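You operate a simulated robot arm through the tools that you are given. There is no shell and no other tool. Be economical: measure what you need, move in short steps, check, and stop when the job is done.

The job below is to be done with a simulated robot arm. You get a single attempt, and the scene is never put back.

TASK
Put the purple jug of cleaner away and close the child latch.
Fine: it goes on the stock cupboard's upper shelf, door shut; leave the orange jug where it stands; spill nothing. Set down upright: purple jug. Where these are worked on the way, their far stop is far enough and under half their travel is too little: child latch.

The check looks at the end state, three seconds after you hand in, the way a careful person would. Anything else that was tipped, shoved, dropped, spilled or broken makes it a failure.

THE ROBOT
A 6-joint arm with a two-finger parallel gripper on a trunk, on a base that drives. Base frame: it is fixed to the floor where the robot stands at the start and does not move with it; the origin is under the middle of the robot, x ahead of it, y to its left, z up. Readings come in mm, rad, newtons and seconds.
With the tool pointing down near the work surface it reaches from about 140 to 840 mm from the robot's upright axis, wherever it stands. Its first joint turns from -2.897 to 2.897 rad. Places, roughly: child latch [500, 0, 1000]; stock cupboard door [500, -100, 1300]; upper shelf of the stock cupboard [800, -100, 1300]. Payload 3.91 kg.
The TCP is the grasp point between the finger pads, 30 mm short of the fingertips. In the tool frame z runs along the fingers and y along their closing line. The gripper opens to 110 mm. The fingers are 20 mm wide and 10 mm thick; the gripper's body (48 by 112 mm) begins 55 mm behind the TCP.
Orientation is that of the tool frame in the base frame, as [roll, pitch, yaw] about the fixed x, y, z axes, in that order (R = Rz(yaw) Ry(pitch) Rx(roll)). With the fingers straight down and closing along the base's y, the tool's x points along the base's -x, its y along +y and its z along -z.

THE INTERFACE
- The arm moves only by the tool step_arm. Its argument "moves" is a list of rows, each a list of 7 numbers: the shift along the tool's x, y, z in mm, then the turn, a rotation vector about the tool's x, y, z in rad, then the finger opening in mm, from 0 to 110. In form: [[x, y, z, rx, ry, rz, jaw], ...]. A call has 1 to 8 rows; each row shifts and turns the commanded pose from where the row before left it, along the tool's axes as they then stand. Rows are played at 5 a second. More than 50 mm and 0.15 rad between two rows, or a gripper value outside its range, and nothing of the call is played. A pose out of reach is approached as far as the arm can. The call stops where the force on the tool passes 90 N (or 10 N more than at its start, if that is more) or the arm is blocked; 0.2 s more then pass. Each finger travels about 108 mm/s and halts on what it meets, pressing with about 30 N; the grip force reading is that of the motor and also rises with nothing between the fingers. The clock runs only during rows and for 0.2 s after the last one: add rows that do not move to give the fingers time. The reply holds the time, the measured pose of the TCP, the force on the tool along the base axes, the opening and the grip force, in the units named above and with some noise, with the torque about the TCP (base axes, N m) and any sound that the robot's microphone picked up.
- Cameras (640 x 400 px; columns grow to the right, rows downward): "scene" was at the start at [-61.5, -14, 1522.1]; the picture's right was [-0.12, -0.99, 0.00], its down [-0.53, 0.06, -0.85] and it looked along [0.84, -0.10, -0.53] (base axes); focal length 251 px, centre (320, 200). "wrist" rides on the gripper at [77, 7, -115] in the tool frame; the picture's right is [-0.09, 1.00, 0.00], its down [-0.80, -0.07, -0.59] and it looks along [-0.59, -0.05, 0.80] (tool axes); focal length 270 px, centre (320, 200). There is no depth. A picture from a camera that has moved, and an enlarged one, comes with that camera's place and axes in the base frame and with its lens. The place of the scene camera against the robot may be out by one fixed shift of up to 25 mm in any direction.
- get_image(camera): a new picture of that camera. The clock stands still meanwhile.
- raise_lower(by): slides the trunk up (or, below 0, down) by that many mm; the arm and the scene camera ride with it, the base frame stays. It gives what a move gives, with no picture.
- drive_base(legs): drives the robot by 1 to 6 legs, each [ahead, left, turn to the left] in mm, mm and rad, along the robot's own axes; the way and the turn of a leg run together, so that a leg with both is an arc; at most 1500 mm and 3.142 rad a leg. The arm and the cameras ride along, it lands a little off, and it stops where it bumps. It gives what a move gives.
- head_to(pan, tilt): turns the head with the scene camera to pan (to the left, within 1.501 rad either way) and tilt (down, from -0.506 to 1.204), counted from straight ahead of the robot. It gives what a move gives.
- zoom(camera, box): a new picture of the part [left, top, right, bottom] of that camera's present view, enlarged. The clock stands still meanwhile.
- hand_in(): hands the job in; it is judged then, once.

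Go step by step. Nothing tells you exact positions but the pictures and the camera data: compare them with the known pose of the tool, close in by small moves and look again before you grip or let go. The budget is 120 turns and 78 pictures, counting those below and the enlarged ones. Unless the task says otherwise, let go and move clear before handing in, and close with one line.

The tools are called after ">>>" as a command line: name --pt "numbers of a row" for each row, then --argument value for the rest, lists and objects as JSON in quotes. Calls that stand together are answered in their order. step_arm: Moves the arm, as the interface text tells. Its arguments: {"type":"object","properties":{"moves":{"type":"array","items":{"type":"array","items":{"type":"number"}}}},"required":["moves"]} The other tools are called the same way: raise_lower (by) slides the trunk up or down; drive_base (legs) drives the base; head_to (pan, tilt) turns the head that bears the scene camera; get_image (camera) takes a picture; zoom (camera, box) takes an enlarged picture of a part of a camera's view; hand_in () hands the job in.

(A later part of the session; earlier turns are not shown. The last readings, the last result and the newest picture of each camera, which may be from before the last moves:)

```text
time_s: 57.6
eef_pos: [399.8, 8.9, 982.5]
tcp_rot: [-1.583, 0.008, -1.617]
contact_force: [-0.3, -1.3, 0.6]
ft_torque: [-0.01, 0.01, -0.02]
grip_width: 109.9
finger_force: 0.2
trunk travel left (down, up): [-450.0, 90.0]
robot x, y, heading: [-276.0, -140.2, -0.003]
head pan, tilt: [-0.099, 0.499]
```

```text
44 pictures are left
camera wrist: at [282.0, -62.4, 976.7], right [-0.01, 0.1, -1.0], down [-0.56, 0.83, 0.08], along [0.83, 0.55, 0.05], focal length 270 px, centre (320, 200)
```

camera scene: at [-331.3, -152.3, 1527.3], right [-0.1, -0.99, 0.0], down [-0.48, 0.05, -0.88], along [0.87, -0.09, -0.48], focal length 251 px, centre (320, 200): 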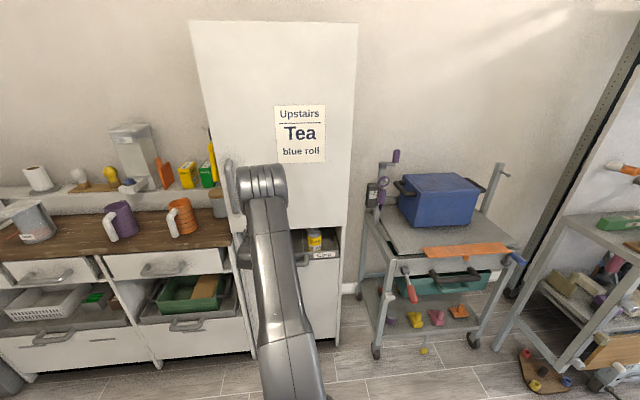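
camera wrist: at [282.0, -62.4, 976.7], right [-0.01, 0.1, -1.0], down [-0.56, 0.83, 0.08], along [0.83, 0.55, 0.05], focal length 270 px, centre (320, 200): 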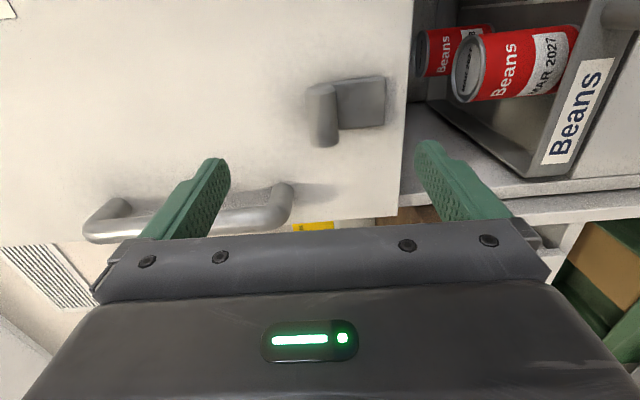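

>>> zoom --camera "wrist" --box '[290, 65, 402, 155]'

```text
4.44 times, centred on (346, 110) of wrist
camera zoom: at [282.0, -62.4, 976.7], right [-0.01, 0.1, -1.0], down [-0.56, 0.83, 0.08], along [0.83, 0.55, 0.05], focal length 1201 px, centre (204, 600)
```

zoom: 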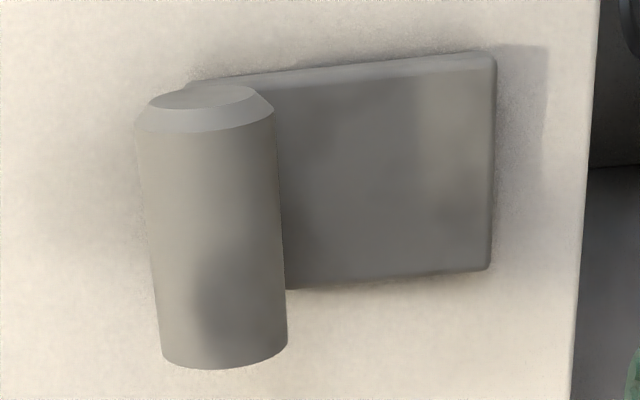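

It sprang back to the upper position. I'll push the knob down from above with closed fingers, to its far stop.

>>> step_arm --pt "0 -45 0 0 0 0 60" --pt "0 -5 40 0 0 0 10" --pt "0 0 40 0 0 0 0" --pt "0 0 8 0 0 0 0" --pt "0 0 0 0 0 0 0"

>>> get_image --camera "wrist"

```text
time_s: 58.8
eef_pos: [488.8, 6.6, 1028.7]
tcp_rot: [-1.584, 0.01, -1.616]
contact_force: [0.1, 0.2, -0.2]
ft_torque: [0.0, 0.0, -0.01]
grip_width: 0.0
finger_force: 29.6
trunk travel left (down, up): [-450.0, 90.0]
robot x, y, heading: [-272.0, -137.5, -0.0]
head pan, tilt: [-0.099, 0.499]
```

```text
42 pictures are left
camera wrist: at [370.5, -65.0, 1023.1], right [-0.01, 0.1, -1.0], down [-0.56, 0.83, 0.09], along [0.83, 0.55, 0.05], focal length 270 px, centre (320, 200)
```

wrist: 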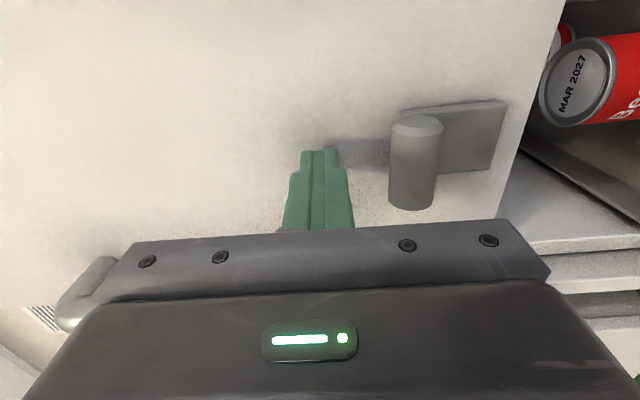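

>>> step_arm --pt "0 15 0 0 0 0 0" --pt "0 15 0 0 0 0 0" --pt "0 15 0 0 0 0 0" --pt "0 15 0 0 0 0 0"

>>> get_image --camera "wrist"

```text
time_s: 59.8
eef_pos: [481.0, 8.6, 997.0]
tcp_rot: [-1.529, 0.014, -1.619]
contact_force: [-28.7, -5.3, 49.8]
ft_torque: [-0.53, -0.29, -0.33]
grip_width: 0.0
finger_force: 30.0
trunk travel left (down, up): [-450.0, 90.0]
robot x, y, heading: [-278.8, -142.4, -0.003]
head pan, tilt: [-0.099, 0.499]
stopped in row 4: the force on the tool passed its limit at 94 N (the readings are from after the stop); the commanded pose is now the measured one
```

```text
41 pictures are left
camera wrist: at [363.0, -63.0, 983.8], right [0.05, 0.1, -0.99], down [-0.56, 0.83, 0.06], along [0.83, 0.55, 0.09], focal length 270 px, centre (320, 200)
```

wrist: 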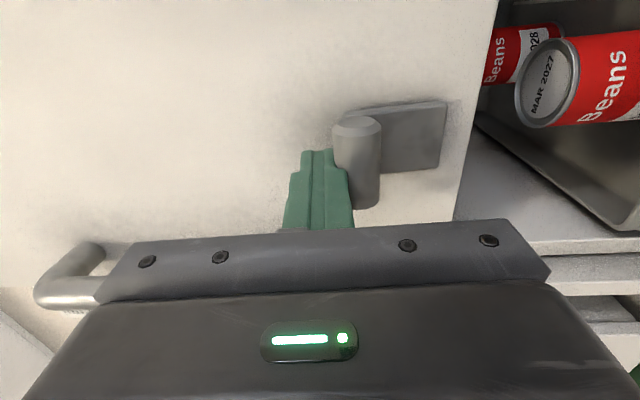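

Pushing down doesn't move it; the plate flips outward at its top about a hinge near its lower edge. I'll grip the knob properly and pull it out and down along the arc.

>>> step_arm --pt "0 -25 0 0.05 0 0 0" --pt "0 -5 -40 0 0 0 0" --pt "0 0 -30 0 0 0 60" --pt "0 25 0 0 0 0 110" --pt "0 18 0 0 0 0 110" --pt "0 0 0 0 0 0 110"

```text
time_s: 61.2
eef_pos: [417.0, 14.5, 964.4]
tcp_rot: [-1.51, 0.009, -1.615]
contact_force: [-0.3, 0.2, 0.1]
ft_torque: [0.0, 0.03, -0.04]
grip_width: 110.2
finger_force: 0.1
trunk travel left (down, up): [-450.0, 90.0]
robot x, y, heading: [-277.8, -141.6, -0.0]
head pan, tilt: [-0.099, 0.499]
```

>>> step_arm --pt "0 -18 0 -0.065 0 0 110" --pt "0 0 40 0 0 0 110" --pt "0 0 30 0 0 0 110" --pt "0 0 0 0 0 0 60" --pt "0 0 0 0 0 0 15" --pt "0 0 0 0 0 0 10" --pt "0 0 0 0 0 0 10"

>>> get_image --camera "wrist"

```text
time_s: 62.8
eef_pos: [487.6, 11.8, 980.3]
tcp_rot: [-1.58, 0.007, -1.615]
contact_force: [-20.0, -1.9, -28.1]
ft_torque: [-0.98, 0.76, 0.37]
grip_width: 23.1
finger_force: 45.3
trunk travel left (down, up): [-450.0, 90.0]
robot x, y, heading: [-275.4, -139.9, -0.002]
head pan, tilt: [-0.099, 0.499]
```

```text
40 pictures are left
camera wrist: at [368.4, -60.8, 973.9], right [0.0, 0.1, -1.0], down [-0.56, 0.83, 0.08], along [0.83, 0.56, 0.05], focal length 270 px, centre (320, 200)
```

wrist: 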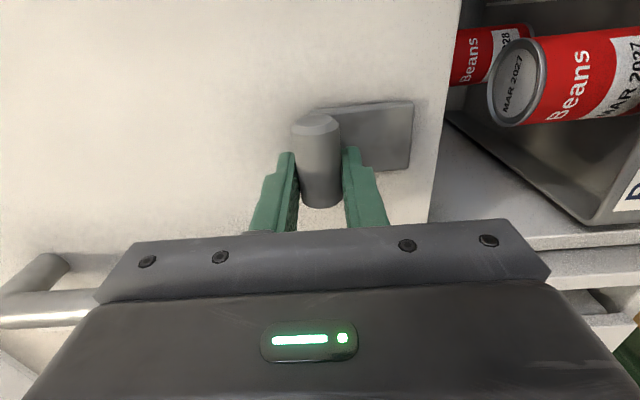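

>>> step_arm --pt "0 4 -6 0 0 0 5" --pt "0 6 -6 0 0 0 5" --pt "0 8 -6 0 0 0 5"

>>> get_image --camera "wrist"

```text
time_s: 63.6
eef_pos: [469.4, 10.7, 969.9]
tcp_rot: [-1.564, 0.012, -1.619]
contact_force: [-0.4, 0.6, 6.9]
ft_torque: [-0.53, -0.37, -0.51]
grip_width: 22.7
finger_force: 45.3
trunk travel left (down, up): [-450.0, 90.0]
robot x, y, heading: [-276.7, -142.4, -0.0]
head pan, tilt: [-0.099, 0.499]
```

```text
39 pictures are left
camera wrist: at [351.3, -60.6, 960.3], right [0.01, 0.1, -0.99], down [-0.56, 0.83, 0.08], along [0.83, 0.55, 0.06], focal length 270 px, centre (320, 200)
```

wrist: 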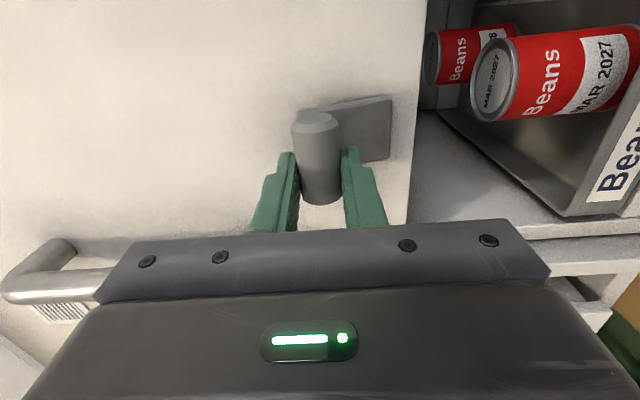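

>>> step_arm --pt "0 9 -5 0 0 0 5" --pt "0 10 -4 0 0 0 5" --pt "0 10 -2 0 0 0 5" --pt "0 10 0 0 0 0 5"

>>> get_image --camera "wrist"

```text
time_s: 64.6
eef_pos: [451.1, 12.3, 942.7]
tcp_rot: [-1.544, 0.013, -1.617]
contact_force: [-35.6, -4.0, 61.2]
ft_torque: [-0.96, -1.55, 1.07]
grip_width: 22.7
finger_force: 44.9
trunk travel left (down, up): [-450.0, 90.0]
robot x, y, heading: [-273.5, -142.3, -0.001]
head pan, tilt: [-0.099, 0.499]
```

```text
38 pictures are left
camera wrist: at [333.5, -60.4, 930.8], right [0.03, 0.1, -0.99], down [-0.56, 0.83, 0.06], along [0.83, 0.55, 0.08], focal length 270 px, centre (320, 200)
```

wrist: 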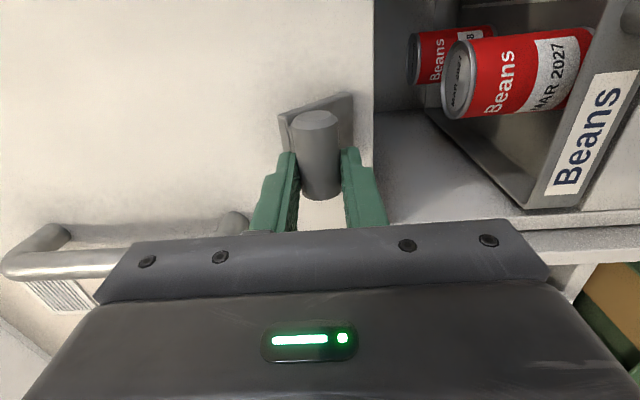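

The lever is now at its far stop. I'll try pulling the door open by the knob while it's held out.

>>> step_arm --pt "0 -3 -8 0 0 0 5" --pt "0 0 -10 0 0 0 5" --pt "0 0 -10 0 0 0 5"

>>> get_image --camera "wrist"

```text
time_s: 65.4
eef_pos: [431.8, 6.5, 940.4]
tcp_rot: [-1.543, 0.018, -1.623]
contact_force: [8.5, -19.6, 65.9]
ft_torque: [-0.79, -1.13, 0.17]
grip_width: 23.0
finger_force: 45.1
trunk travel left (down, up): [-450.0, 90.0]
robot x, y, heading: [-272.5, -140.3, -0.003]
head pan, tilt: [-0.099, 0.499]
```

```text
37 pictures are left
camera wrist: at [311.6, -63.3, 929.4], right [0.03, 0.1, -0.99], down [-0.55, 0.83, 0.07], along [0.83, 0.55, 0.09], focal length 270 px, centre (320, 200)
```

wrist: 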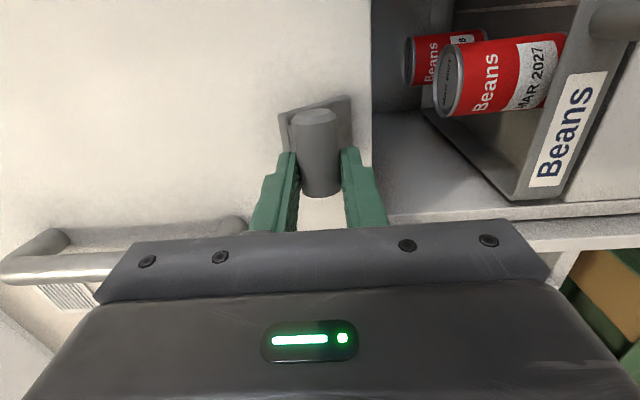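

The door is coming open with the knob. I'll continue by backing the base.

>>> step_arm --pt "0 -5 -2 0 0 0 5"

>>> drive_base --legs '[[-60, -8, 0], [-60, -16, 0]]'

>>> get_image --camera "wrist"

>>> get_image --camera "scene"

```text
time_s: 65.8
eef_pos: [429.2, 6.9, 941.9]
tcp_rot: [-1.552, 0.017, -1.626]
contact_force: [9.7, -30.3, 51.2]
ft_torque: [-0.78, -0.86, -0.15]
grip_width: 23.1
finger_force: 45.2
trunk travel left (down, up): [-450.0, 90.0]
robot x, y, heading: [-277.5, -142.6, -0.001]
head pan, tilt: [-0.099, 0.499]
```

```text
time_s: 67.4
eef_pos: [308.9, -10.8, 932.6]
tcp_rot: [-1.575, 0.009, -1.617]
contact_force: [0.7, -0.3, 0.0]
ft_torque: [0.0, 0.0, 0.02]
grip_width: 5.1
finger_force: 0.1
trunk travel left (down, up): [-450.0, 90.0]
robot x, y, heading: [-394.3, -160.6, -0.007]
head pan, tilt: [-0.099, 0.499]
```

```text
36 pictures are left
camera wrist: at [189.5, -82.6, 925.0], right [0.0, 0.1, -1.0], down [-0.56, 0.83, 0.08], along [0.83, 0.55, 0.06], focal length 270 px, centre (320, 200)
```

wrist: 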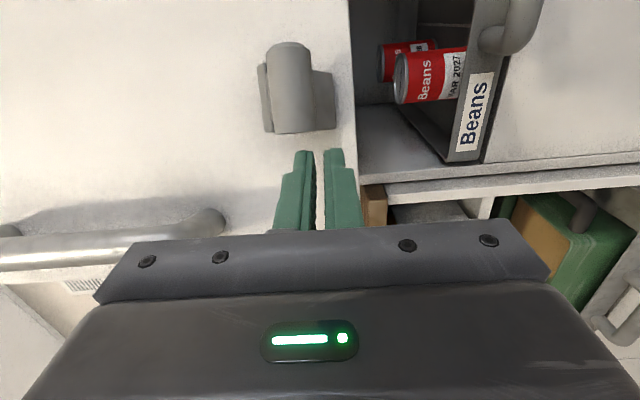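

```text
35 pictures are left
camera scene: at [-456.1, -177.3, 1527.2], right [-0.1, -0.99, 0.0], down [-0.48, 0.05, -0.88], along [0.87, -0.09, -0.48], focal length 251 px, centre (320, 200)
```

scene: 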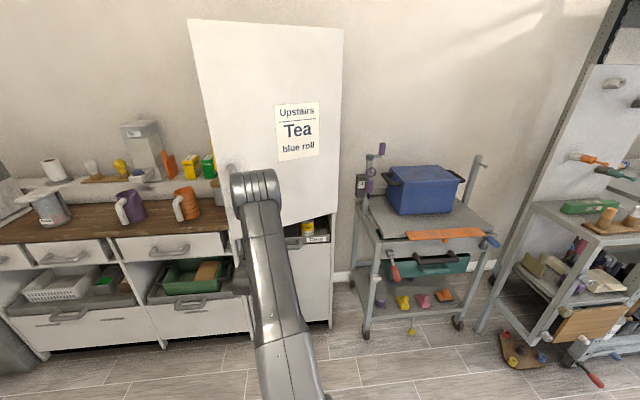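

The knob slipped out of the grip but the door is ajar and the latch stays flipped open. Next: roll back to camera-up, raise to the handle and pull it.

>>> step_arm --pt "0 -45 -8 0 0 0 50" --pt "0 -45 0 0 0 0 110" --pt "0 -45 0 0 0 0 110" --pt "0 -45 0 0 0 -0.15 110" --pt "0 0 0 0 0 -0.15 110" --pt "0 0 0 0 0 -0.15 110" --pt "0 0 0 0 0 -0.15 110" --pt "0 0 0 0 0 -0.15 110"

>>> step_arm --pt "0 0 0 0 0 -0.15 110" --pt "0 0 0 0 0 -0.15 110" --pt "0 0 0 0 0 -0.15 110" --pt "0 0 0 0 0 -0.15 110" --pt "0 0 0 0 0 -0.15 110" --pt "0 0 0 0 0 -0.07 110"

>>> drive_base --legs '[[0, 90, 0]]'

>>> get_image --camera "wrist"

```text
time_s: 69.2
eef_pos: [302.5, -18.7, 1113.8]
tcp_rot: [-1.572, -0.733, -1.625]
contact_force: [6.7, -13.3, 10.3]
ft_torque: [0.17, 0.75, 0.99]
grip_width: 108.1
finger_force: 0.1
trunk travel left (down, up): [-450.0, 90.0]
robot x, y, heading: [-396.8, -166.1, -0.003]
head pan, tilt: [-0.099, 0.499]
```

```text
time_s: 70.6
eef_pos: [301.2, -13.5, 1111.9]
tcp_rot: [-1.951, -1.562, -1.238]
contact_force: [-0.3, 0.2, 0.2]
ft_torque: [0.0, 0.01, 0.03]
grip_width: 110.1
finger_force: 0.1
trunk travel left (down, up): [-450.0, 90.0]
robot x, y, heading: [-393.7, -167.2, -0.004]
head pan, tilt: [-0.099, 0.499]
```

```text
time_s: 71.7
eef_pos: [300.6, 78.0, 1111.0]
tcp_rot: [-1.889, -1.559, -1.298]
contact_force: [0.1, 0.8, 0.3]
ft_torque: [0.01, -0.01, 0.0]
grip_width: 109.8
finger_force: 0.1
trunk travel left (down, up): [-450.0, 90.0]
robot x, y, heading: [-391.8, -75.0, -0.006]
head pan, tilt: [-0.099, 0.499]
```

```text
34 pictures are left
camera wrist: at [185.7, 75.8, 1188.6], right [-0.05, -0.99, -0.1], down [-0.59, 0.11, -0.8], along [0.8, 0.02, -0.59], focal length 270 px, centre (320, 200)
```

wrist: 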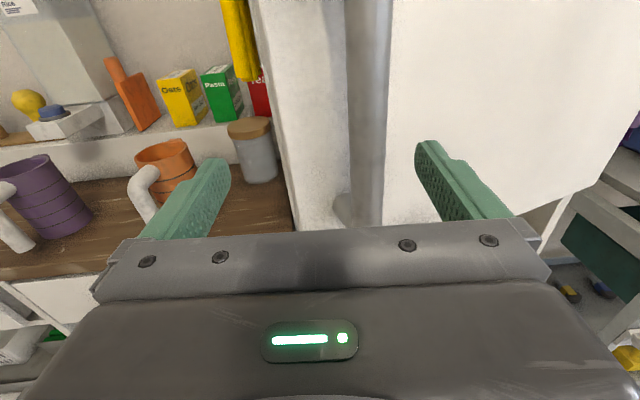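

>>> drive_base --legs '[[0, -30, 0]]'

>>> step_arm --pt "0 0 35 0 0 0 110" --pt "0 0 30 0 0 0 110" --pt "0 0 0 0 0 0 110"

>>> get_image --camera "wrist"

```text
time_s: 72.5
eef_pos: [300.6, 46.9, 1111.5]
tcp_rot: [-1.87, -1.56, -1.318]
contact_force: [0.3, -0.1, -0.7]
ft_torque: [0.04, -0.01, 0.03]
grip_width: 110.0
finger_force: 0.0
trunk travel left (down, up): [-450.0, 90.0]
robot x, y, heading: [-395.9, -102.4, -0.004]
head pan, tilt: [-0.099, 0.499]
```

```text
time_s: 73.3
eef_pos: [367.0, 44.5, 1112.4]
tcp_rot: [-1.869, -1.56, -1.321]
contact_force: [-0.5, 0.8, 1.2]
ft_torque: [0.02, -0.02, -0.01]
grip_width: 110.0
finger_force: 0.0
trunk travel left (down, up): [-450.0, 90.0]
robot x, y, heading: [-393.4, -104.9, -0.01]
head pan, tilt: [-0.099, 0.499]
```

```text
33 pictures are left
camera wrist: at [251.9, 43.0, 1189.1], right [-0.05, -0.99, -0.1], down [-0.59, 0.11, -0.8], along [0.8, 0.02, -0.59], focal length 270 px, centre (320, 200)
```

wrist: 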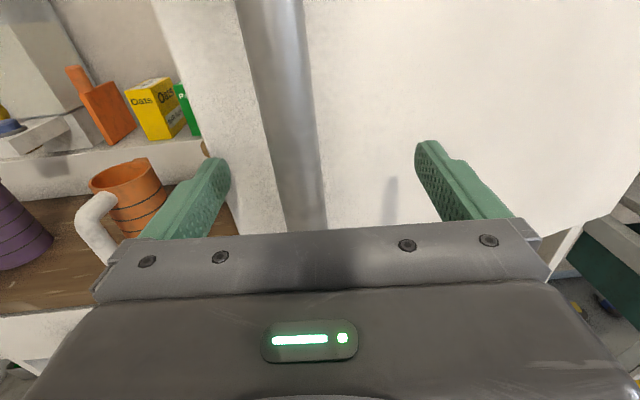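

The bar is around (345, 50), already between the fingers. Retract slightly, close, and pull.

>>> step_arm --pt "0 -8 -15 0 0 0 110" --pt "0 0 0 0 0 0 60" --pt "0 0 0 0 0 0 20" --pt "0 0 0 0 0 0 5" --pt "0 0 0 0 0 0 5"

>>> get_image --camera "wrist"

```text
time_s: 74.5
eef_pos: [350.7, 57.0, 1111.4]
tcp_rot: [-1.908, -1.561, -1.279]
contact_force: [-4.4, 9.8, 1.3]
ft_torque: [-0.76, 0.03, 0.35]
grip_width: 23.7
finger_force: 44.9
trunk travel left (down, up): [-450.0, 90.0]
robot x, y, heading: [-391.1, -103.7, -0.003]
head pan, tilt: [-0.099, 0.499]
```

```text
32 pictures are left
camera wrist: at [236.2, 53.7, 1188.2], right [-0.05, -0.99, -0.1], down [-0.59, 0.1, -0.8], along [0.8, 0.02, -0.59], focal length 270 px, centre (320, 200)
```

wrist: 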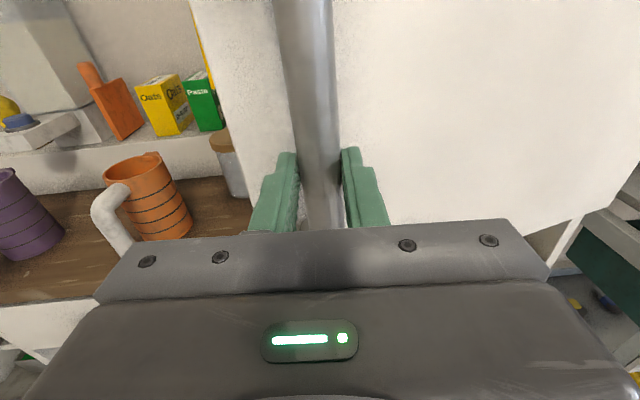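

>>> drive_base --legs '[[-103, -53, 0], [-85, -78, 0]]'

>>> get_image --camera "wrist"

```text
time_s: 76.6
eef_pos: [167.6, -81.3, 1110.9]
tcp_rot: [-1.77, -1.555, -1.423]
contact_force: [31.6, -24.7, 9.2]
ft_torque: [-1.04, -0.47, -0.42]
grip_width: 23.8
finger_force: 44.8
trunk travel left (down, up): [-450.0, 90.0]
robot x, y, heading: [-586.0, -233.9, -0.007]
head pan, tilt: [-0.099, 0.499]
```

```text
31 pictures are left
camera wrist: at [52.5, -84.2, 1187.8], right [-0.05, -0.99, -0.1], down [-0.59, 0.11, -0.8], along [0.8, 0.02, -0.59], focal length 270 px, centre (320, 200)
```

wrist: 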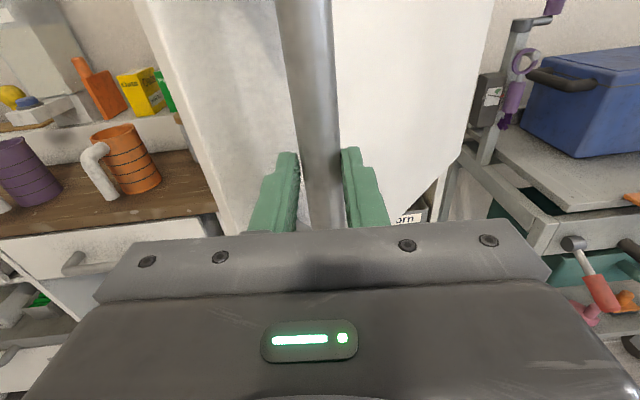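

>>> drive_base --legs '[[-48, -106, 0], [-24, -112, 0]]'

>>> get_image --camera "wrist"

```text
time_s: 78.6
eef_pos: [92.8, -294.0, 1116.5]
tcp_rot: [-1.072, -1.554, -2.121]
contact_force: [14.8, -1.4, 15.1]
ft_torque: [-1.1, 0.01, 0.07]
grip_width: 24.0
finger_force: 45.1
trunk travel left (down, up): [-450.0, 90.0]
robot x, y, heading: [-652.4, -453.8, -0.002]
head pan, tilt: [-0.099, 0.499]
```

```text
30 pictures are left
camera wrist: at [-22.0, -297.1, 1191.8], right [-0.05, -0.99, -0.1], down [-0.58, 0.11, -0.8], along [0.81, 0.02, -0.59], focal length 270 px, centre (320, 200)
```

wrist: 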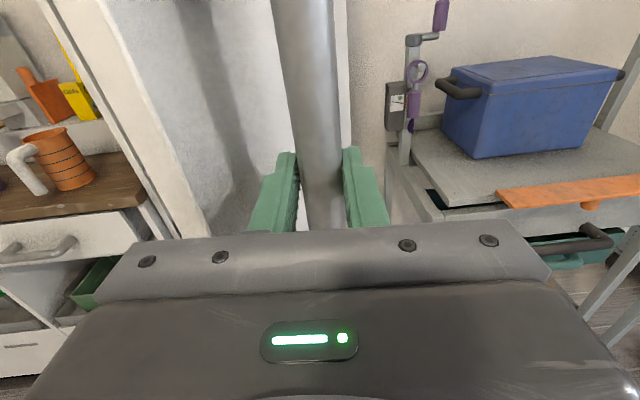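

>>> drive_base --legs '[[6, -90, 0]]'

>>> step_arm --pt "0 0 0 0 0 0 60" --pt "0 0 0 0 0 0 100" --pt "0 0 -40 0 0 0 110" --pt "0 0 -40 0 0 0 110" --pt "0 0 -40 0 0 0 110"

>>> head_to --pan 0.5 --tilt 0.35

>>> get_image --camera "scene"

```text
time_s: 79.7
eef_pos: [94.3, -382.1, 1117.4]
tcp_rot: [-1.043, -1.556, -2.149]
contact_force: [-39.0, -3.6, -12.9]
ft_torque: [-0.89, 0.21, -0.05]
grip_width: 23.8
finger_force: 45.0
trunk travel left (down, up): [-450.0, 90.0]
robot x, y, heading: [-647.0, -540.2, -0.001]
head pan, tilt: [-0.099, 0.499]
```

```text
time_s: 80.9
eef_pos: [-21.4, -373.2, 1112.3]
tcp_rot: [-1.195, -1.556, -1.997]
contact_force: [0.2, -0.1, 0.0]
ft_torque: [0.01, 0.02, -0.03]
grip_width: 109.9
finger_force: 0.1
trunk travel left (down, up): [-450.0, 90.0]
robot x, y, heading: [-650.0, -539.0, -0.002]
head pan, tilt: [-0.099, 0.499]
```

```text
time_s: 81.9
eef_pos: [-19.3, -373.0, 1111.8]
tcp_rot: [-1.248, -1.56, -1.944]
contact_force: [-0.8, -0.4, -0.3]
ft_torque: [-0.01, -0.01, 0.02]
grip_width: 110.1
finger_force: 0.0
trunk travel left (down, up): [-450.0, 90.0]
robot x, y, heading: [-650.6, -538.6, -0.001]
head pan, tilt: [0.499, 0.351]
```

```text
29 pictures are left
camera scene: at [-718.1, -498.1, 1541.1], right [0.48, -0.88, 0.0], down [-0.3, -0.16, -0.94], along [0.83, 0.45, -0.34], focal length 251 px, centre (320, 200)
```

scene: 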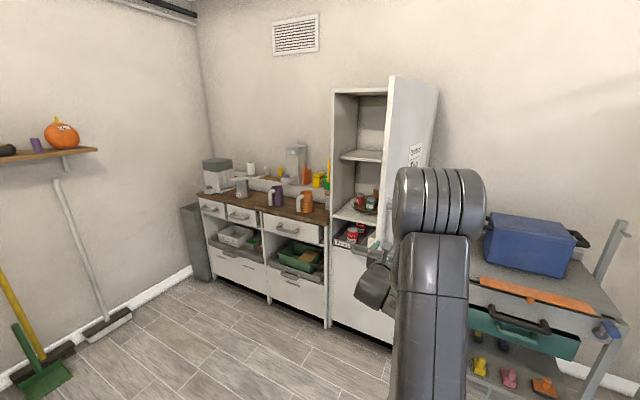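

The door stands about 90° open with the upper shelf visible. Now I'll go to the purple jug; plan is to grip its body around the sides from above-front with the tool pitched down, so it clears the handle.

>>> drive_base --legs '[[-60, 0, 0], [0, 985, 0], [420, 0, 0]]'

>>> get_image --camera "wrist"

```text
time_s: 89.8
eef_pos: [338.8, 633.6, 1111.5]
tcp_rot: [-1.273, -1.557, -1.901]
contact_force: [-0.2, 0.6, 0.1]
ft_torque: [0.0, 0.04, 0.03]
grip_width: 110.0
finger_force: 0.0
trunk travel left (down, up): [-450.0, 90.0]
robot x, y, heading: [-288.1, 457.4, 0.021]
head pan, tilt: [0.499, 0.351]
```

```text
28 pictures are left
camera wrist: at [224.0, 629.9, 1187.6], right [-0.03, -0.99, -0.1], down [-0.59, 0.1, -0.8], along [0.81, 0.04, -0.59], focal length 270 px, centre (320, 200)
```

wrist: 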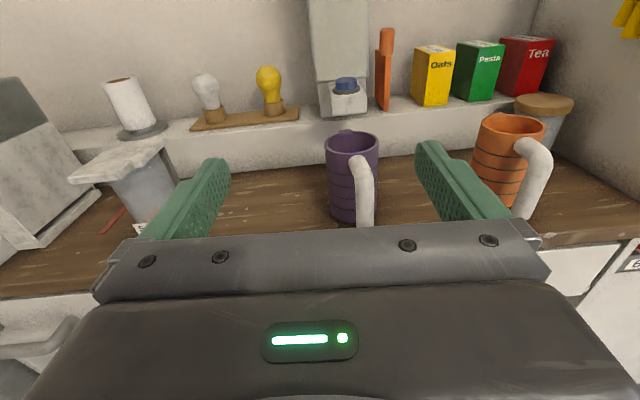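

>>> drive_base --legs '[[190, -40, -0.02]]'

>>> step_arm --pt "20 0 0 0 -0.145 0 110" --pt "20 0 0 0 -0.145 0 110" --pt "20 0 0 0 -0.145 0 110" --pt "0 0 0 0 -0.145 0 110" --pt "0 0 0 0 -0.145 0 110" --pt "0 0 0 0 -0.145 0 110"

>>> get_image --camera "wrist"

```text
time_s: 91.4
eef_pos: [534.7, 583.1, 1111.8]
tcp_rot: [-1.296, -1.56, -1.896]
contact_force: [0.5, 0.5, 0.6]
ft_torque: [-0.02, 0.02, 0.04]
grip_width: 109.9
finger_force: 0.0
trunk travel left (down, up): [-450.0, 90.0]
robot x, y, heading: [-96.7, 420.1, -0.001]
head pan, tilt: [0.499, 0.351]
```

```text
time_s: 92.8
eef_pos: [543.0, 582.5, 1170.4]
tcp_rot: [-3.126, -0.703, -0.06]
contact_force: [0.8, 0.3, 0.1]
ft_torque: [0.03, 0.03, 0.01]
grip_width: 110.1
finger_force: 0.1
trunk travel left (down, up): [-450.0, 90.0]
robot x, y, heading: [-93.9, 418.8, -0.007]
head pan, tilt: [0.499, 0.351]
```

```text
27 pictures are left
camera wrist: at [526.7, 574.7, 1307.4], right [-0.12, -0.99, -0.07], down [-0.99, 0.12, -0.06], along [0.07, 0.06, -1.0], focal length 270 px, centre (320, 200)
```

wrist: 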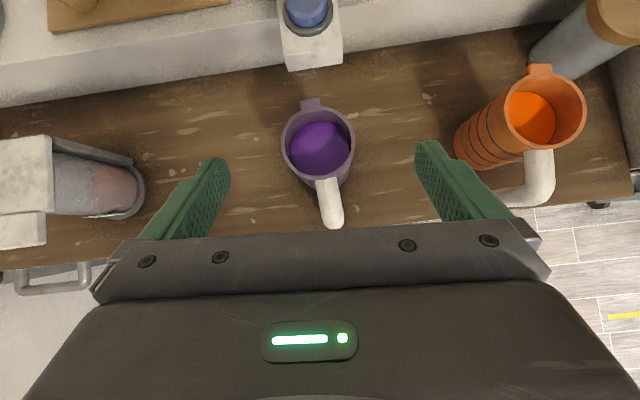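

Rim centre comes out at (611, 589, 1005) with about 80 mm diameter, handle toward me. I'll descend in two stages with a look between.

>>> step_arm --pt "-14 -4 36 0 0 0 110" --pt "-14 -4 36 0 0 0 110" --pt "-13 -2 35 0 0 0 110" --pt "0 0 0 0 0 0 110"

>>> get_image --camera "wrist"

```text
time_s: 93.8
eef_pos: [582.4, 588.8, 1060.7]
tcp_rot: [-3.127, -0.705, -0.06]
contact_force: [0.0, 0.3, 0.4]
ft_torque: [0.04, 0.0, 0.03]
grip_width: 110.1
finger_force: 0.1
trunk travel left (down, up): [-450.0, 90.0]
robot x, y, heading: [-93.4, 415.1, -0.0]
head pan, tilt: [0.499, 0.351]
```

```text
26 pictures are left
camera wrist: at [565.8, 581.4, 1197.6], right [-0.12, -0.99, -0.07], down [-0.99, 0.12, -0.06], along [0.07, 0.06, -1.0], focal length 270 px, centre (320, 200)
```

wrist: 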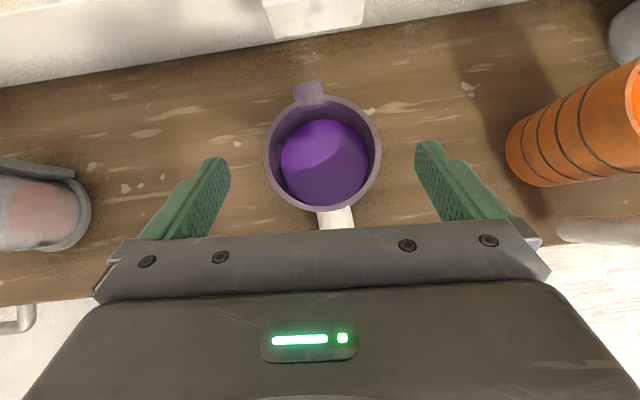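

>>> step_arm --pt "-9 0 23 0 0 0 110" --pt "-9 0 23 0 0 0 110" --pt "-8 0 22 0 0 0 110" --pt "0 0 0 0 0 0 110"

>>> get_image --camera "wrist"

```text
time_s: 94.8
eef_pos: [607.2, 588.5, 995.4]
tcp_rot: [-3.126, -0.706, -0.063]
contact_force: [-0.6, 0.2, 0.4]
ft_torque: [-0.01, 0.03, -0.02]
grip_width: 110.1
finger_force: 0.0
trunk travel left (down, up): [-450.0, 90.0]
robot x, y, heading: [-95.5, 419.3, 0.001]
head pan, tilt: [0.499, 0.351]
```

```text
25 pictures are left
camera wrist: at [590.3, 580.7, 1131.0], right [-0.12, -0.99, -0.07], down [-0.99, 0.12, -0.07], along [0.07, 0.06, -1.0], focal length 270 px, centre (320, 200)
```

wrist: 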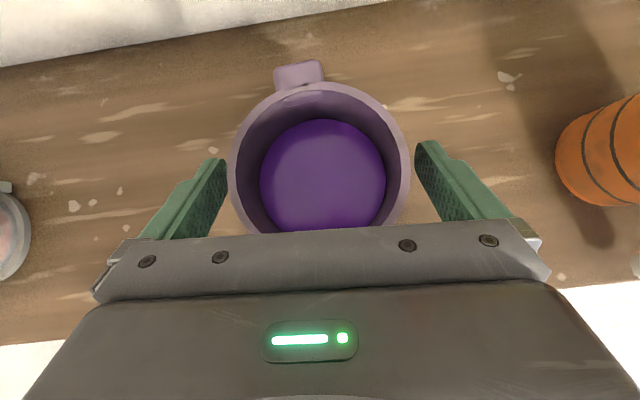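

>>> step_arm --pt "-4 0 5 0 0 0 110" --pt "0 0 0 0 0 0 95" --pt "0 0 0 0 0 0 85" --pt "0 0 0 0 0 0 75" --pt "0 0 0 0 0 0 68" --pt "0 0 0 0 0 0 60" --pt "0 0 0 0 0 0 60"

>>> get_image --camera "wrist"

```text
time_s: 96.4
eef_pos: [606.0, 588.9, 990.3]
tcp_rot: [-3.123, -0.709, -0.063]
contact_force: [3.5, -5.7, 26.9]
ft_torque: [-0.88, 0.54, 0.21]
grip_width: 86.6
finger_force: 29.8
trunk travel left (down, up): [-450.0, 90.0]
robot x, y, heading: [-93.7, 416.5, 0.007]
head pan, tilt: [0.499, 0.351]
```

```text
24 pictures are left
camera wrist: at [588.5, 581.0, 1126.6], right [-0.12, -0.99, -0.07], down [-0.99, 0.12, -0.07], along [0.08, 0.06, -1.0], focal length 270 px, centre (320, 200)
```

wrist: 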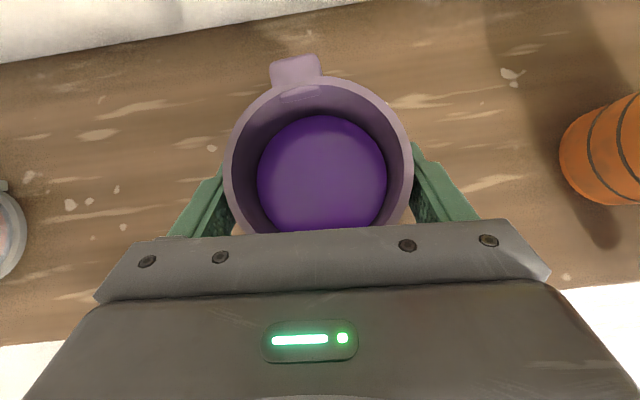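

>>> step_arm --pt "3.3 0 -3.8 0 0 0 50" --pt "3.3 0 -3.8 0 0 0 50" --pt "6.5 0 -7.6 0 0 0 50" --pt "6.5 0 -7.6 0 0 0 50"

>>> get_image --camera "wrist"

>>> get_image --camera "scene"

```text
time_s: 97.4
eef_pos: [605.4, 590.6, 1016.8]
tcp_rot: [-3.126, -0.703, -0.058]
contact_force: [0.2, 0.1, -3.7]
ft_torque: [-0.01, -0.02, 0.0]
grip_width: 86.5
finger_force: 30.0
trunk travel left (down, up): [-450.0, 90.0]
robot x, y, heading: [-95.8, 416.2, -0.001]
head pan, tilt: [0.499, 0.351]
```

```text
23 pictures are left
camera wrist: at [589.5, 582.9, 1153.6], right [-0.12, -0.99, -0.07], down [-0.99, 0.12, -0.06], along [0.07, 0.06, -1.0], focal length 270 px, centre (320, 200)
```

wrist: 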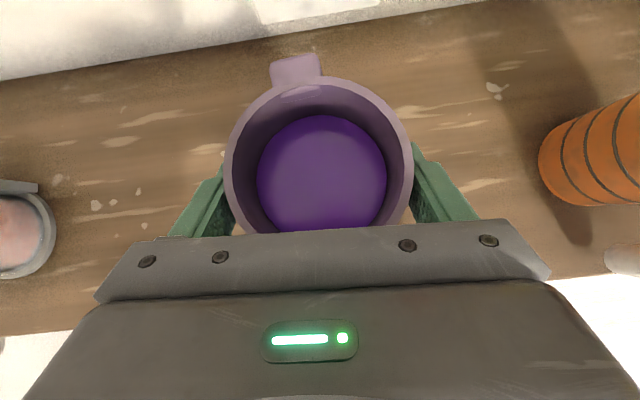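

```text
22 pictures are left
camera scene: at [-163.8, 458.8, 1541.0], right [0.48, -0.88, 0.0], down [-0.3, -0.16, -0.94], along [0.83, 0.45, -0.34], focal length 251 px, centre (320, 200)
```

scene: 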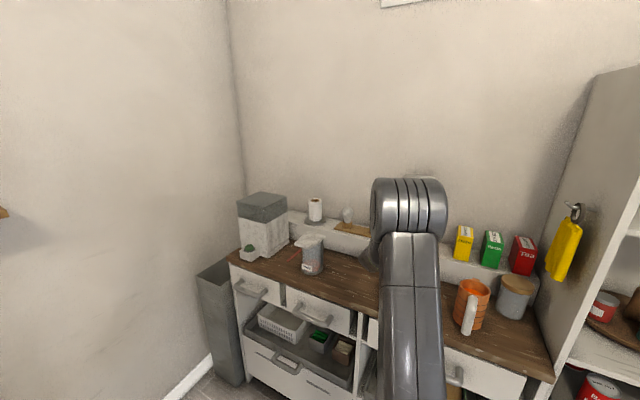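

The jug is held upright and the load reads ~4 N. I'll raise with the trunk and back away.

>>> raise_lower --by 90

>>> drive_base --legs '[[-300, 0, 0], [0, -400, 0]]'

>>> head_to --pan -0.5 --tilt 0.3

>>> get_image --camera "scene"

```text
time_s: 98.7
eef_pos: [605.9, 591.0, 1107.5]
tcp_rot: [-3.127, -0.703, -0.062]
contact_force: [-0.6, 0.5, -3.8]
ft_torque: [0.0, 0.02, 0.02]
grip_width: 86.5
finger_force: 29.8
trunk travel left (down, up): [-540.0, 0.0]
robot x, y, heading: [-97.8, 417.0, -0.002]
head pan, tilt: [0.499, 0.351]
```

```text
time_s: 102.8
eef_pos: [306.4, 190.2, 1107.3]
tcp_rot: [-3.126, -0.704, -0.058]
contact_force: [0.3, 0.4, -2.8]
ft_torque: [0.02, -0.02, 0.03]
grip_width: 86.1
finger_force: 29.5
trunk travel left (down, up): [-540.0, 0.0]
robot x, y, heading: [-394.2, 19.2, 0.0]
head pan, tilt: [0.499, 0.351]
```

```text
time_s: 104.1
eef_pos: [307.0, 190.4, 1107.8]
tcp_rot: [-3.125, -0.703, -0.057]
contact_force: [-0.2, -0.2, -2.4]
ft_torque: [-0.01, 0.04, 0.0]
grip_width: 86.2
finger_force: 30.1
trunk travel left (down, up): [-540.0, 0.0]
robot x, y, heading: [-395.6, 15.0, 0.004]
head pan, tilt: [-0.499, 0.3]
```

```text
21 pictures are left
camera scene: at [-462.3, -33.4, 1635.8], right [-0.48, -0.88, 0.0], down [-0.26, 0.14, -0.96], along [0.84, -0.46, -0.3], focal length 251 px, centre (320, 200)
```

scene: 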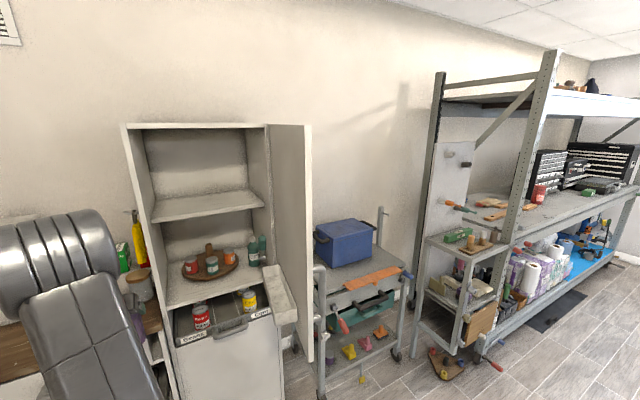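

>>> zoom --camera "scene" --box '[110, 110, 320, 240]'

```text
3.05 times, centred on (215, 175) of scene
camera zoom: at [-462.3, -33.4, 1635.8], right [-0.48, -0.88, 0.0], down [-0.26, 0.14, -0.96], along [0.84, -0.46, -0.3], focal length 764 px, centre (640, 276)
```

zoom: 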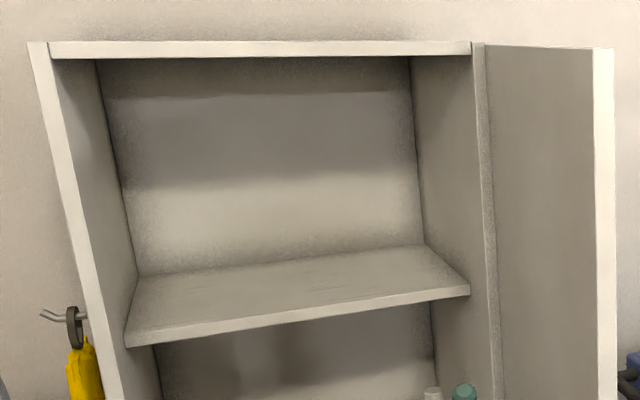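

The upper compartment is only ~320 mm high and the shelf is set back, so the pitched tool would foul the cupboard top. Since the jug weighs only ~0.4 kg, I'll set it back on the counter and regrip it by the handle with a horizontal tool.

>>> drive_base --legs '[[0, 402, 0], [298, 0, 0]]'

>>> raise_lower --by -90

>>> get_image --camera "wrist"

```text
time_s: 108.2
eef_pos: [591.2, 615.8, 1106.3]
tcp_rot: [-3.127, -0.703, -0.042]
contact_force: [0.3, 0.1, -3.0]
ft_torque: [0.02, 0.02, 0.0]
grip_width: 86.3
finger_force: 30.0
trunk travel left (down, up): [-540.0, 0.0]
robot x, y, heading: [-109.7, 428.8, 0.017]
head pan, tilt: [-0.499, 0.3]
```

```text
time_s: 109.5
eef_pos: [590.0, 614.4, 1016.6]
tcp_rot: [-3.125, -0.704, -0.045]
contact_force: [0.4, -0.4, -2.9]
ft_torque: [0.01, 0.02, 0.0]
grip_width: 86.2
finger_force: 30.2
trunk travel left (down, up): [-450.0, 90.0]
robot x, y, heading: [-107.8, 432.5, 0.019]
head pan, tilt: [-0.499, 0.3]
```

```text
19 pictures are left
camera wrist: at [574.4, 607.3, 1153.9], right [-0.1, -0.99, -0.07], down [-0.99, 0.1, -0.06], along [0.07, 0.06, -1.0], focal length 270 px, centre (320, 200)
```

wrist: 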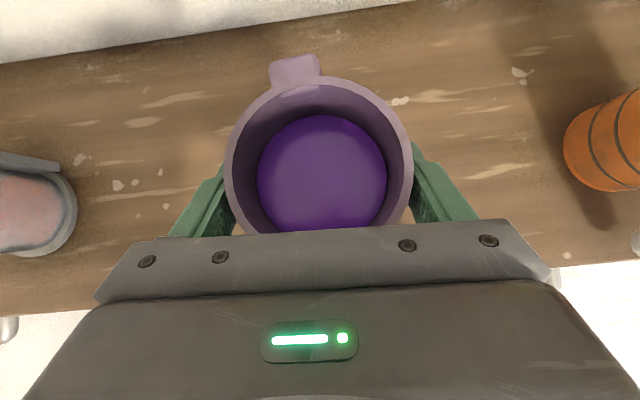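

>>> step_arm --pt "-6.5 0 7.6 0 0 0 50" --pt "-6.5 0 7.6 0 0 0 50" --pt "-2 0 2.3 0 0 0 50" --pt "-1.3 0 1.5 0 0 0 50" --pt "0 0 0 0 0 0 50"

```text
time_s: 110.7
eef_pos: [589.6, 615.7, 991.4]
tcp_rot: [-3.126, -0.705, -0.043]
contact_force: [0.3, 0.0, -3.4]
ft_torque: [0.0, 0.0, -0.01]
grip_width: 86.2
finger_force: 30.7
trunk travel left (down, up): [-450.0, 90.0]
robot x, y, heading: [-110.1, 426.8, 0.021]
head pan, tilt: [-0.499, 0.3]
```

>>> step_arm --pt "-0.7 0 0.8 0 0 0 50" --pt "-0.7 0 0.8 0 0 0 50" --pt "0 0 0 0 0 0 50"

```text
time_s: 111.5
eef_pos: [590.1, 617.6, 990.6]
tcp_rot: [-3.125, -0.705, -0.044]
contact_force: [1.4, 2.0, 2.7]
ft_torque: [0.04, -0.05, 0.02]
grip_width: 86.2
finger_force: 29.7
trunk travel left (down, up): [-450.0, 90.0]
robot x, y, heading: [-108.2, 431.6, 0.011]
head pan, tilt: [-0.499, 0.3]
```

>>> step_arm --pt "0 0 0 0 0 0 95" --pt "0 0 0 0 0 0 110" --pt "13 0 -15 0 0 0 110" --pt "26 0 -30.5 0 0 0 110" --pt "26 0 -30.5 0 0 0 110" --pt "-15 0 -46 0 0 0 110" --pt "-38 0 -31 0 0 0 110" --pt "-38 0 -31 0 0 0 110"

>>> step_arm --pt "-20 0 -20 0 0.145 0 110" --pt "0 0 0 0 0.145 0 110" --pt "0 0 0 0 0.145 0 110" --pt "0 0 0 0 0.145 0 110" --pt "0 0 0 0 0.145 0 110" --pt "0 0 0 0 0.143 0 110"

>>> get_image --camera "wrist"

```text
time_s: 113.3
eef_pos: [448.0, 622.1, 1114.2]
tcp_rot: [-3.126, -0.705, -0.046]
contact_force: [-0.3, -0.6, 0.3]
ft_torque: [0.0, 0.02, 0.0]
grip_width: 109.9
finger_force: 0.0
trunk travel left (down, up): [-450.0, 90.0]
robot x, y, heading: [-108.2, 427.6, 0.014]
head pan, tilt: [-0.499, 0.3]
```

```text
time_s: 114.7
eef_pos: [422.5, 620.8, 1115.7]
tcp_rot: [-1.366, -1.559, -1.809]
contact_force: [-0.8, -0.5, 0.1]
ft_torque: [-0.03, -0.03, 0.0]
grip_width: 109.9
finger_force: 0.1
trunk travel left (down, up): [-450.0, 90.0]
robot x, y, heading: [-109.8, 431.3, 0.013]
head pan, tilt: [-0.499, 0.3]
```

```text
18 pictures are left
camera wrist: at [307.5, 616.2, 1191.7], right [-0.03, -0.99, -0.1], down [-0.59, 0.1, -0.8], along [0.81, 0.03, -0.59], focal length 270 px, centre (320, 200)
```

wrist: 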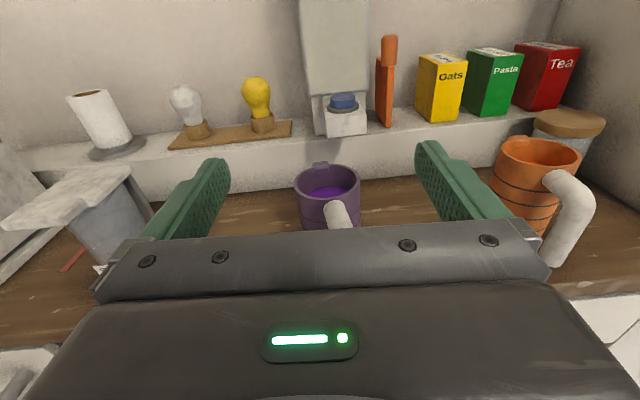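

>>> step_arm --pt "-40 6 0 0 0 0 110" --pt "-40 6 0 0 0 0 110" --pt "-40 6 0 0 0 0 110" --pt "-33 0 0 0 0 0 110" --pt "0 0 0 0 0 0 110"

>>> get_image --camera "wrist"

```text
time_s: 115.9
eef_pos: [417.6, 604.2, 963.5]
tcp_rot: [-1.42, -1.559, -1.756]
contact_force: [0.6, 0.1, -0.6]
ft_torque: [0.03, -0.01, -0.02]
grip_width: 110.1
finger_force: 0.0
trunk travel left (down, up): [-450.0, 90.0]
robot x, y, heading: [-107.5, 426.9, 0.014]
head pan, tilt: [-0.499, 0.3]
```

```text
17 pictures are left
camera wrist: at [302.3, 600.6, 1040.4], right [-0.03, -0.99, -0.1], down [-0.59, 0.1, -0.8], along [0.81, 0.03, -0.59], focal length 270 px, centre (320, 200)
```

wrist: 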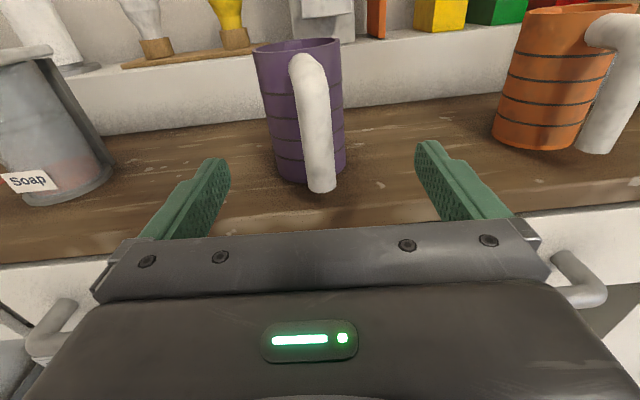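

>>> step_arm --pt "3 0 35 0 0 0 110" --pt "3 0 30 0 0 0 110" --pt "0 0 20 0 0 0 110" --pt "0 0 0 0 0 0 110"

>>> get_image --camera "wrist"

```text
time_s: 116.9
eef_pos: [505.3, 599.2, 970.4]
tcp_rot: [-1.439, -1.557, -1.737]
contact_force: [-0.5, -0.1, 0.6]
ft_torque: [-0.01, -0.01, -0.03]
grip_width: 109.9
finger_force: 0.0
trunk travel left (down, up): [-450.0, 90.0]
robot x, y, heading: [-106.0, 426.5, 0.014]
head pan, tilt: [-0.499, 0.3]
```

```text
16 pictures are left
camera wrist: at [390.6, 595.3, 1047.2], right [-0.03, -0.99, -0.1], down [-0.59, 0.1, -0.8], along [0.81, 0.03, -0.59], focal length 270 px, centre (320, 200)
```

wrist: 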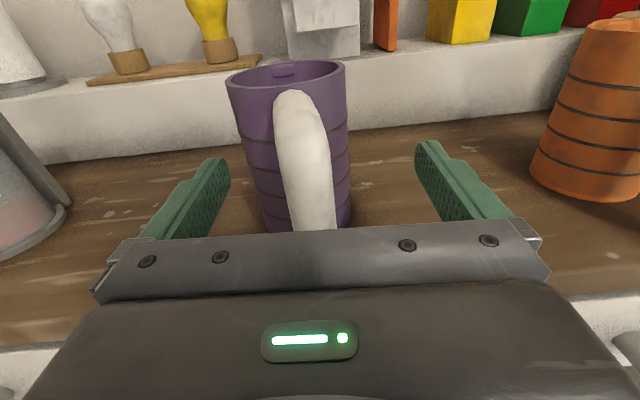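

>>> step_arm --pt "0 -4 4 0 0 0 110" --pt "0 0 0 0 0 0 70" --pt "0 0 0 0 0 0 40" --pt "0 0 0 0 0 0 25" --pt "0 0 0 0 0 0 10" --pt "0 0 0 0 0 0 0" --pt "0 0 0 0 0 0 0"

>>> get_image --camera "wrist"

```text
time_s: 118.5
eef_pos: [510.2, 603.2, 971.0]
tcp_rot: [-1.421, -1.558, -1.755]
contact_force: [0.3, -0.9, 1.0]
ft_torque: [-0.23, -0.14, -0.07]
grip_width: 25.2
finger_force: 29.8
trunk travel left (down, up): [-450.0, 90.0]
robot x, y, heading: [-107.3, 429.7, 0.015]
head pan, tilt: [-0.499, 0.3]
```

```text
15 pictures are left
camera wrist: at [395.1, 599.3, 1047.3], right [-0.03, -0.99, -0.1], down [-0.59, 0.1, -0.8], along [0.81, 0.03, -0.59], focal length 270 px, centre (320, 200)
```

wrist: 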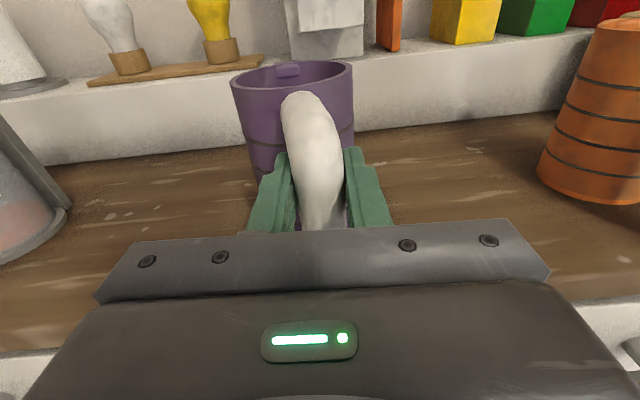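

Handle gripped at 25 mm with the jug undisturbed. Test lift of about 15 mm.

>>> step_arm --pt "3 0 0 0 0 0 0" --pt "5 0 0 0 0 0 0" --pt "8 0 0 0 0 0 0" --pt "8 0 0 0 0 0 0" --pt "0 0 0 0 0 0 0"

>>> get_image --camera "wrist"

```text
time_s: 119.7
eef_pos: [512.4, 604.1, 992.2]
tcp_rot: [-1.451, -1.558, -1.724]
contact_force: [0.4, -0.6, -3.0]
ft_torque: [-0.06, 0.21, 0.05]
grip_width: 25.1
finger_force: 29.8
trunk travel left (down, up): [-450.0, 90.0]
robot x, y, heading: [-108.8, 429.1, 0.015]
head pan, tilt: [-0.499, 0.3]
```

```text
14 pictures are left
camera wrist: at [397.1, 599.7, 1069.0], right [-0.03, -0.99, -0.1], down [-0.59, 0.1, -0.8], along [0.81, 0.03, -0.59], focal length 270 px, centre (320, 200)
```

wrist: 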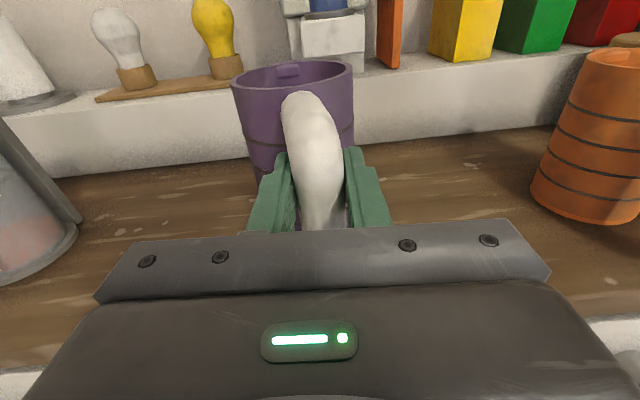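

The handle grip holds the jug level. Now raise, back away, and lift to shelf height.

>>> raise_lower --by 90

>>> drive_base --legs '[[-300, 0, -0.015]]'

>>> step_arm --pt "35 0 0 0 0 0 0" --pt "35 0 0 0 0 0 0" --pt "35 0 0 0 0 0 0" --pt "35 0 0 0 0 0 0" --pt "35 0 0 0 0 0 0" --pt "35 0 0 0 0 0 0"

>>> step_arm --pt "35 0 0 0 0 0 0" --pt "35 0 0 0 0 0 0" --pt "35 0 0 0 0 0 0" --pt "35 0 0 0 0 0 0" --pt "0 0 0 0 0 0 0"

```text
time_s: 120.9
eef_pos: [512.8, 603.3, 1081.4]
tcp_rot: [-1.482, -1.559, -1.695]
contact_force: [-0.2, 0.8, -2.8]
ft_torque: [-0.04, 0.25, 0.01]
grip_width: 25.3
finger_force: 30.2
trunk travel left (down, up): [-540.0, 0.0]
robot x, y, heading: [-101.6, 428.5, 0.018]
head pan, tilt: [-0.499, 0.3]
```

```text
time_s: 123.0
eef_pos: [214.2, 591.7, 1083.3]
tcp_rot: [-1.415, -1.56, -1.776]
contact_force: [-0.3, 0.4, -2.5]
ft_torque: [-0.04, 0.24, 0.02]
grip_width: 25.3
finger_force: 30.1
trunk travel left (down, up): [-540.0, 0.0]
robot x, y, heading: [-409.4, 429.1, -0.005]
head pan, tilt: [-0.499, 0.3]
```

```text
time_s: 124.4
eef_pos: [212.6, 589.6, 1294.0]
tcp_rot: [-1.452, -1.558, -1.737]
contact_force: [0.3, 0.1, -2.5]
ft_torque: [-0.03, 0.25, 0.01]
grip_width: 25.1
finger_force: 29.9
trunk travel left (down, up): [-540.0, 0.0]
robot x, y, heading: [-407.0, 428.2, 0.001]
head pan, tilt: [-0.499, 0.3]
```

```text
time_s: 125.6
eef_pos: [212.0, 587.9, 1433.9]
tcp_rot: [-1.472, -1.559, -1.72]
contact_force: [0.1, 0.2, -3.8]
ft_torque: [-0.01, 0.23, 0.03]
grip_width: 25.3
finger_force: 30.2
trunk travel left (down, up): [-540.0, 0.0]
robot x, y, heading: [-405.4, 428.4, -0.001]
head pan, tilt: [-0.499, 0.3]
```

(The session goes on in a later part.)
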